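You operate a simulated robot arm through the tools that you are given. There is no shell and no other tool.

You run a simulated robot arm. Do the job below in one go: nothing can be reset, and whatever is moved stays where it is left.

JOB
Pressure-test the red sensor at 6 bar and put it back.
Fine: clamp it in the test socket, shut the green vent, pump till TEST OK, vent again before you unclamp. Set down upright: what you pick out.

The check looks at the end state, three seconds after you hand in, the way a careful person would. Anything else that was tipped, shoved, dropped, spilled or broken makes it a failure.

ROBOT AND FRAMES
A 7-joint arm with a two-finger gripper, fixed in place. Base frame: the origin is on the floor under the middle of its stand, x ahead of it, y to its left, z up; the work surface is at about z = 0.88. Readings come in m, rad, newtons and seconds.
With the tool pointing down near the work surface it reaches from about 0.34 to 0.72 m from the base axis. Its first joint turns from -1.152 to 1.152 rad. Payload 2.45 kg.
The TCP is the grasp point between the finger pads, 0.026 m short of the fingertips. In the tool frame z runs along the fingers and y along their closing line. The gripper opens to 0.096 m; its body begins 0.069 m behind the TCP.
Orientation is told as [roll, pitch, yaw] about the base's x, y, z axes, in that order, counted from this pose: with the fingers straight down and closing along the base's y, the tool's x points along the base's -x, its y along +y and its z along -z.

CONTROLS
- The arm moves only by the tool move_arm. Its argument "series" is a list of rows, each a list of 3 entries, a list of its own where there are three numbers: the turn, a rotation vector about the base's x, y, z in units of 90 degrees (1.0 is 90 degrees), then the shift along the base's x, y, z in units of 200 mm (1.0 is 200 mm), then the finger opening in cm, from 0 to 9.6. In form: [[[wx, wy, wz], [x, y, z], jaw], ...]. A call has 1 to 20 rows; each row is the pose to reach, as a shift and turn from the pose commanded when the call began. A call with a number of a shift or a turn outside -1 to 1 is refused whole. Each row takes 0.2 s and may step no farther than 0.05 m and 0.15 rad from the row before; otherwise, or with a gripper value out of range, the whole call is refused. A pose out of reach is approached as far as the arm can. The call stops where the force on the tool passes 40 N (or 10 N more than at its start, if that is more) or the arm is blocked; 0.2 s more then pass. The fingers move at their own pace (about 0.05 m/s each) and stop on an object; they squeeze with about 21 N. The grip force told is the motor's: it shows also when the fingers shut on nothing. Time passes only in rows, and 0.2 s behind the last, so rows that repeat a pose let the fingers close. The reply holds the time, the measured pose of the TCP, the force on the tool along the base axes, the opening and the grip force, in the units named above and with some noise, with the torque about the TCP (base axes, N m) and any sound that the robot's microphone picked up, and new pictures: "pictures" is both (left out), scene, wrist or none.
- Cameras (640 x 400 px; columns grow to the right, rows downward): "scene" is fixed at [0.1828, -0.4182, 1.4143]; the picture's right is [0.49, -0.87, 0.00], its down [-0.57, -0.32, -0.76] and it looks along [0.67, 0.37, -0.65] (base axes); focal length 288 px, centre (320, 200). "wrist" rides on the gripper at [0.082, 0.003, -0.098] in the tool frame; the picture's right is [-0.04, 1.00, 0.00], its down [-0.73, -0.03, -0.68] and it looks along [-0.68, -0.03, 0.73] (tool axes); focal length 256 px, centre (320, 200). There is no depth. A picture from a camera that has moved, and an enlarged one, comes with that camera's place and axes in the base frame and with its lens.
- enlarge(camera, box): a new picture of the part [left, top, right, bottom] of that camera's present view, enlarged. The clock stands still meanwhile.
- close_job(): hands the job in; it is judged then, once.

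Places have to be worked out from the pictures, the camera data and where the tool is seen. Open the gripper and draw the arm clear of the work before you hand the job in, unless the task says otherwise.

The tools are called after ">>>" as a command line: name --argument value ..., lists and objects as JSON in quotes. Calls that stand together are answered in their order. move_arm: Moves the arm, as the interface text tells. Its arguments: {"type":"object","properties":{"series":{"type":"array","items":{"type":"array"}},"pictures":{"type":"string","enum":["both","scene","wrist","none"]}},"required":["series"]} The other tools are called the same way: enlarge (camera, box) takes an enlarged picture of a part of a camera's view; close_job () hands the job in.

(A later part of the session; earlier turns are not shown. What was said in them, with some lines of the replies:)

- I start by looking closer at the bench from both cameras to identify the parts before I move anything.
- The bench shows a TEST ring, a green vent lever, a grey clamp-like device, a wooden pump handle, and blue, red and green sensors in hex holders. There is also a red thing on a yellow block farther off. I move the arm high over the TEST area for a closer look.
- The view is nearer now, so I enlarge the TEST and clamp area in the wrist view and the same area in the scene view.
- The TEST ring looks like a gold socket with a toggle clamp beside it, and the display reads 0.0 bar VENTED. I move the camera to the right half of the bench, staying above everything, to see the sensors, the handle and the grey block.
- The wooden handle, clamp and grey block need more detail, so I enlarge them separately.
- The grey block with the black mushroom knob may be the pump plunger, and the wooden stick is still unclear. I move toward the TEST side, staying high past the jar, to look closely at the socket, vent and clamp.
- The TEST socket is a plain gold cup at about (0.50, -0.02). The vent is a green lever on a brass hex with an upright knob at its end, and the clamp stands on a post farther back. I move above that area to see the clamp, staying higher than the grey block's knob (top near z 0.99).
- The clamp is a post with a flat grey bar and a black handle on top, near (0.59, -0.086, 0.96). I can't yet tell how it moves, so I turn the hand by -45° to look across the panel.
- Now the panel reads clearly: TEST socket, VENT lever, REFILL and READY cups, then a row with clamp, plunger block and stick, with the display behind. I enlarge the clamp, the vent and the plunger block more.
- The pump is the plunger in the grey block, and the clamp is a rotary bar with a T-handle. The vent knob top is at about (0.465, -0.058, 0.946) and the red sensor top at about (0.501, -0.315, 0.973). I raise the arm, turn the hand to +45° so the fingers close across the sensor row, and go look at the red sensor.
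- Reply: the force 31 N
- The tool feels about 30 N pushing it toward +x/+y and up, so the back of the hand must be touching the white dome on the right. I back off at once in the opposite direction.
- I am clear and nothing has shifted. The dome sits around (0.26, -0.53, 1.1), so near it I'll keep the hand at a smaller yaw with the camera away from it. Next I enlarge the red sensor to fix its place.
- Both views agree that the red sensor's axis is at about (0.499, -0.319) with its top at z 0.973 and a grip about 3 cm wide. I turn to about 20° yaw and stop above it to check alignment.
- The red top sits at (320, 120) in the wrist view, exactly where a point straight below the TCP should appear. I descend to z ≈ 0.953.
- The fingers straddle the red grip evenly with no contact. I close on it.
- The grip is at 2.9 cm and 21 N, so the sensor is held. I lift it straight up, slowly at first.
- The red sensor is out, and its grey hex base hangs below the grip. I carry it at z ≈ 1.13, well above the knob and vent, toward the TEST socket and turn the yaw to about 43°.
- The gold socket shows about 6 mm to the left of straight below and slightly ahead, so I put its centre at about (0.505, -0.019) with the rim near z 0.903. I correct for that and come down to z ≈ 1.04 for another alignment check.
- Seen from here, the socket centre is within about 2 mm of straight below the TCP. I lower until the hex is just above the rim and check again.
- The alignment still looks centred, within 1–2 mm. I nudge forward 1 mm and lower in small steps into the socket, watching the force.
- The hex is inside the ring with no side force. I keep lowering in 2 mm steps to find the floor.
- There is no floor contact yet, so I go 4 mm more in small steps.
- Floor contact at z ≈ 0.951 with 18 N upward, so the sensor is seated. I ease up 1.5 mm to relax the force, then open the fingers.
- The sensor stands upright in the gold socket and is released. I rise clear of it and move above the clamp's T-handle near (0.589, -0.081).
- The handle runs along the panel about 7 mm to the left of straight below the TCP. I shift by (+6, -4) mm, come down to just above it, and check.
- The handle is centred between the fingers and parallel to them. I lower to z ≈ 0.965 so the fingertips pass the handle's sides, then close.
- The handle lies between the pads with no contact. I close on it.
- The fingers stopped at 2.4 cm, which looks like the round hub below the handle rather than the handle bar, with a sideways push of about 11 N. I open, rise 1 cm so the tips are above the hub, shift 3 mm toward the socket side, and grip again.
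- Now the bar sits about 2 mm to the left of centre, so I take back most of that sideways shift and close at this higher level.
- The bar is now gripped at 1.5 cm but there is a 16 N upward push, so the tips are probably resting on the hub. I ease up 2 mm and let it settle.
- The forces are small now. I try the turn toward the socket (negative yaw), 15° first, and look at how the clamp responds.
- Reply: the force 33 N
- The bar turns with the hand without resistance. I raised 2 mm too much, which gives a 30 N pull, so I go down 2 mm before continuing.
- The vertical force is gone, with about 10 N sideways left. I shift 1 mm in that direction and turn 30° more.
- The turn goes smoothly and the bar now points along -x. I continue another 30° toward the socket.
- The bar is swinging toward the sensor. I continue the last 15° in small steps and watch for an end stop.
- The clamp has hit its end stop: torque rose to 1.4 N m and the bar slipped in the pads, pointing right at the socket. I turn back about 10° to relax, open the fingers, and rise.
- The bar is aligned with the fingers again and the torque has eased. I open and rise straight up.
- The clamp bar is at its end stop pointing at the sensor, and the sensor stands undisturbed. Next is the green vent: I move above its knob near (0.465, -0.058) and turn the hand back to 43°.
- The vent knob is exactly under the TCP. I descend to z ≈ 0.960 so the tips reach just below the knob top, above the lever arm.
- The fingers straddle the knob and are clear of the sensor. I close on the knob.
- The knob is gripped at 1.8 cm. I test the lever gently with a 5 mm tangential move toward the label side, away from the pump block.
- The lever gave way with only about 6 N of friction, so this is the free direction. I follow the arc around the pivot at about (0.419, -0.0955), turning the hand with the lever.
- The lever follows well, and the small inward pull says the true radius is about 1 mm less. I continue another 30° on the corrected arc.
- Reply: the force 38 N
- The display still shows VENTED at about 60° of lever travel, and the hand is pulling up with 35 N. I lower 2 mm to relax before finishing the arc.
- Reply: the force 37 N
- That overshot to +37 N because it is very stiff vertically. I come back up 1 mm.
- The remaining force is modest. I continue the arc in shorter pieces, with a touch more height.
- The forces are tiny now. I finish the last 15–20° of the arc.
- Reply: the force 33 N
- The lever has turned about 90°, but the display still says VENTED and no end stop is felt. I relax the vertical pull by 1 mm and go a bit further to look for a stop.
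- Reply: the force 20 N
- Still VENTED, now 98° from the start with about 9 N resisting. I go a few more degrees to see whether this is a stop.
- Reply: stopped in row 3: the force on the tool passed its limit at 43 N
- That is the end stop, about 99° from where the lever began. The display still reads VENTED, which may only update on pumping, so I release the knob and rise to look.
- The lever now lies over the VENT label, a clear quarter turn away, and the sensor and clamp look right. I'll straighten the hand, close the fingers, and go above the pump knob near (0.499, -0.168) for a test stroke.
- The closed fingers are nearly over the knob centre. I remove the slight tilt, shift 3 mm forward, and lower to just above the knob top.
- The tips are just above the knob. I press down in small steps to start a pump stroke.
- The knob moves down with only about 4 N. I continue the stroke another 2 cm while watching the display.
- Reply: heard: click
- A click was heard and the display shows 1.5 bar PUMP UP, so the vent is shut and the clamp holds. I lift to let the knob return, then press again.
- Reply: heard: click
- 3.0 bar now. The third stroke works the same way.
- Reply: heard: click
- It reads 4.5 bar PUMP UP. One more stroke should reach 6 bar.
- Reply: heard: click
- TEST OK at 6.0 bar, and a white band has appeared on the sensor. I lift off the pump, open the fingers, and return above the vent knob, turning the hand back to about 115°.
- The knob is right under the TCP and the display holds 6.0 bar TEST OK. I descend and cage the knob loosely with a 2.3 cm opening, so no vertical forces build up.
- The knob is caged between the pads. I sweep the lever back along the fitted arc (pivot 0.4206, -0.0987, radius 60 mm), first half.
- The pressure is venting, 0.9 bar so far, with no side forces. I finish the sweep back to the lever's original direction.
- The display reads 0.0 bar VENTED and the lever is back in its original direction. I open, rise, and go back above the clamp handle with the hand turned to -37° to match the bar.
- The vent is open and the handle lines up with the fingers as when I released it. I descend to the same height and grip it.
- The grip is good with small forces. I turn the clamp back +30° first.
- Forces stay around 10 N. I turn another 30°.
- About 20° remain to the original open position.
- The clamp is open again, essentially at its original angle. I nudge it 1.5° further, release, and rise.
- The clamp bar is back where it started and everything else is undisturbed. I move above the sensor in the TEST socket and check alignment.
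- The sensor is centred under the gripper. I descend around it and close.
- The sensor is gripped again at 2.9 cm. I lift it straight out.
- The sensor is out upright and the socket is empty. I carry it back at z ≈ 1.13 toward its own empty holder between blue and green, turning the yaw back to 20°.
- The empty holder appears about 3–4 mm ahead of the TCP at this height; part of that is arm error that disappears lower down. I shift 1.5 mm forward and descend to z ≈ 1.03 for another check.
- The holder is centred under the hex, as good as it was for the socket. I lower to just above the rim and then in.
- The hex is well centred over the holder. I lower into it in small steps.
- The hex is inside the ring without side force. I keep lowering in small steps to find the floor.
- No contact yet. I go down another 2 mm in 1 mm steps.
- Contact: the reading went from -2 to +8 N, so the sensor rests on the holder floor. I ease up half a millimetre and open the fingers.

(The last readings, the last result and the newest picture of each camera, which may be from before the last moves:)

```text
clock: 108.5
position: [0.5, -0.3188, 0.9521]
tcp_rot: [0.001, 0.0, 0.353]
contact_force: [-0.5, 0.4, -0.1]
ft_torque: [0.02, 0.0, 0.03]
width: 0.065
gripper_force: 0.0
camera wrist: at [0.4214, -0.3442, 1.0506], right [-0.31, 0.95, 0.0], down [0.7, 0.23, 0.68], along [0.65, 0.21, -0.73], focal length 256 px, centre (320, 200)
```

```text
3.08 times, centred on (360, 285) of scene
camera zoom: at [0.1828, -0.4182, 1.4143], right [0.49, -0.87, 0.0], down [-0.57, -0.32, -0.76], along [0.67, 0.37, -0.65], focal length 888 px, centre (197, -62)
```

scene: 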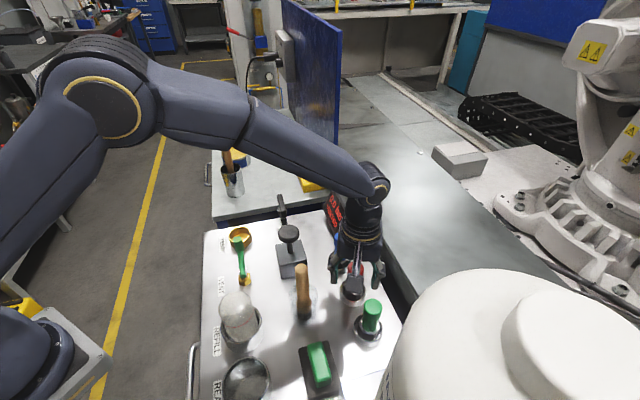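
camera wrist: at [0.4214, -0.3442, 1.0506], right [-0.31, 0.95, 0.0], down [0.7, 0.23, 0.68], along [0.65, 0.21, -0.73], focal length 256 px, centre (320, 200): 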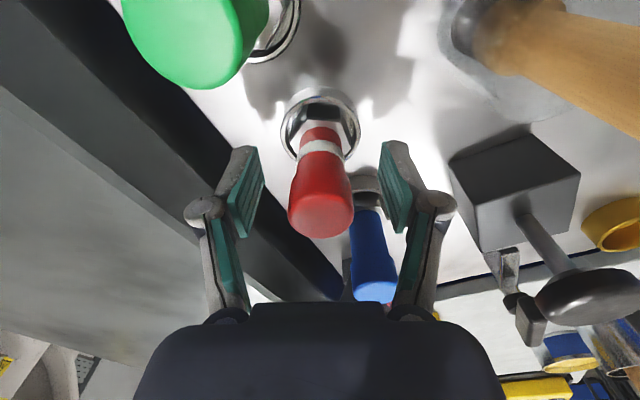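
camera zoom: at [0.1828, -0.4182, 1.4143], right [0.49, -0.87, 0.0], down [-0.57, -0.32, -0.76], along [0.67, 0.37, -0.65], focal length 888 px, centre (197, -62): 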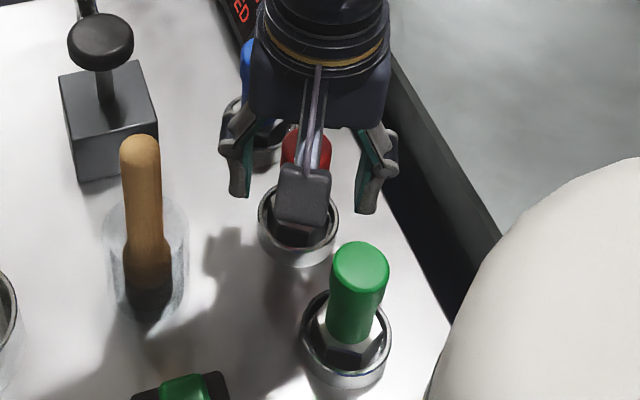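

The red sensor stands upright in its own holder and is released. I rise straight up and withdraw toward the starting pose.

>>> move_arm --series '[[[0, 0, 0], [0, 0, 0.05], 6.5], [[0, 0, 0], [0, 0, 0.2], 6.5], [[0, 0, 0], [0, 0, 0.4], 6.5], [[0, 0, 0], [0, 0, 0.6], 7], [[0, 0, 0], [0, 0, 0.8], 8], [[0, 0, 0], [0, 0, 0.95], 9], [[0, 0, 0], [0, 0, 0.95], 9]]' --pictures "none"

>>> move_arm --series '[[[0, 0, -0.05], [-0.1, 0.1, 0.06], 9.5], [[0, 0, -0.1], [-0.2, 0.2, 0.12], 9.5], [[0, 0, -0.15], [-0.32, 0.3, 0.2], 9.5], [[0, 0, -0.2], [-0.45, 0.4, 0.28], 9.5], [[0, 0, -0.225], [-0.6, 0.48, 0.36], 9.5], [[0, 0, -0.225], [-0.75, 0.53, 0.44], 9.5], [[0, 0, -0.225], [-0.8, 0.54, 0.48], 9.5], [[0, 0, -0.225], [-0.8, 0.54, 0.48], 9.5]]' --pictures "both"

>>> enlarge --camera "scene" --box '[190, 170, 430, 400]'

>>> enlarge --camera "scene" --box '[290, 180, 400, 350]'

```text
clock: 110.0
position: [0.5013, -0.3206, 1.1447]
tcp_rot: [0.001, 0.001, 0.352]
contact_force: [0.0, 0.6, -0.9]
ft_torque: [-0.02, -0.01, -0.02]
width: 0.0899
gripper_force: 0.0
```

```text
clock: 111.8
position: [0.3381, -0.2119, 1.2374]
tcp_rot: [0.0, 0.0, 0.002]
contact_force: [0.2, 0.3, -0.6]
ft_torque: [0.03, 0.03, -0.01]
width: 0.0952
gripper_force: 0.1
camera wrist: at [0.2575, -0.2075, 1.3358], right [0.04, 1.0, 0.0], down [0.73, -0.03, 0.68], along [0.68, -0.03, -0.73], focal length 256 px, centre (320, 200)
```

scene: 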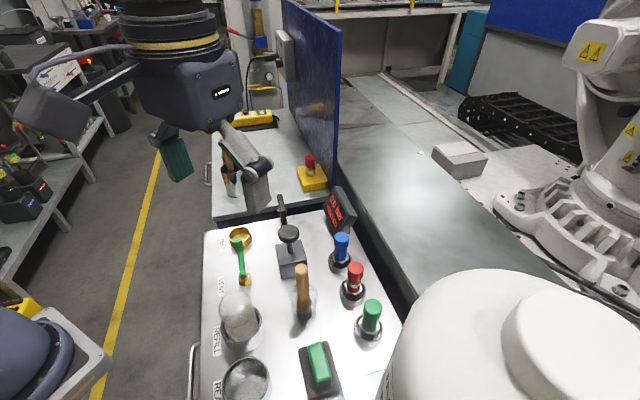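
wrist: 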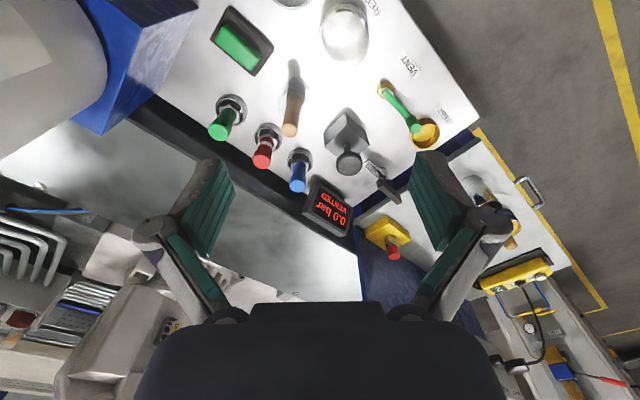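

```text
1.74 times, centred on (310, 285) of scene
camera zoom: at [0.1828, -0.4182, 1.4143], right [0.49, -0.87, 0.0], down [-0.57, -0.32, -0.76], along [0.67, 0.37, -0.65], focal length 502 px, centre (337, 52)
```

zoom: 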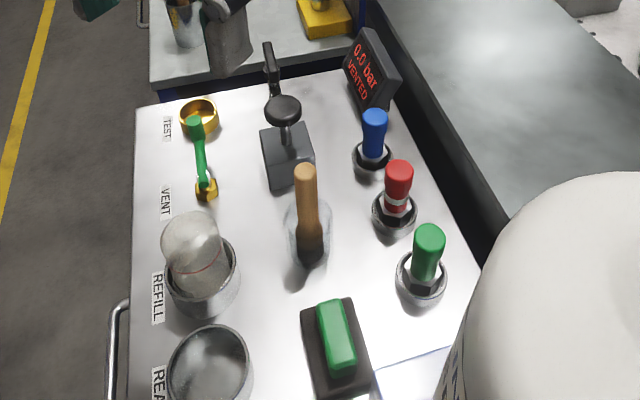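

```text
2.35 times, centred on (345, 265) of scene
camera zoom: at [0.1828, -0.4182, 1.4143], right [0.49, -0.87, 0.0], down [-0.57, -0.32, -0.76], along [0.67, 0.37, -0.65], focal length 679 px, centre (261, 47)
```

zoom: 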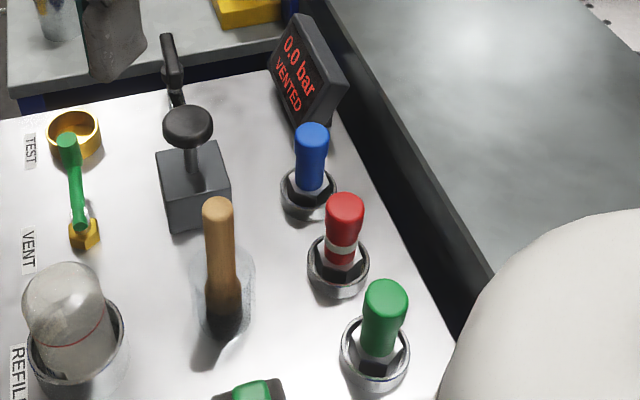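

The display reads 0.0 bar VENTED. The red sensor with its white test band stands upright in its own holder, the clamp and vent are back at their original positions, and all other items look untouched. The gripper is open and clear, so I hand the job in.

>>> close_job

```text
The job is handed in.
```

The red sensor passed its pressure test: the display showed TEST OK at 6.0 bar, and a white band appeared on the sensor. It is back upright in its own holder between the blue and green ones.

- **Test:** I clamped the sensor in the TEST socket, shut the green vent and pumped four strokes of 1.5 bar each. Then I vented to 0.0 bar before unclamping.
- **Clamp:** its bar swings to an end stop pointing at the socket but stops about 2 cm short of the sensor. The pressure held anyway.
- **Contact with the dome:** early on, while I was lining up over the sensors, the back of the hand pressed against the white dome on the right with about 30 N. I backed off at once, and the dome looks unmoved in the later pictures.
- **End state:** the vent and clamp are back at their original positions and the display reads VENTED. Everything else looks undisturbed in the last pictures, and the gripper is open and clear of the bench.
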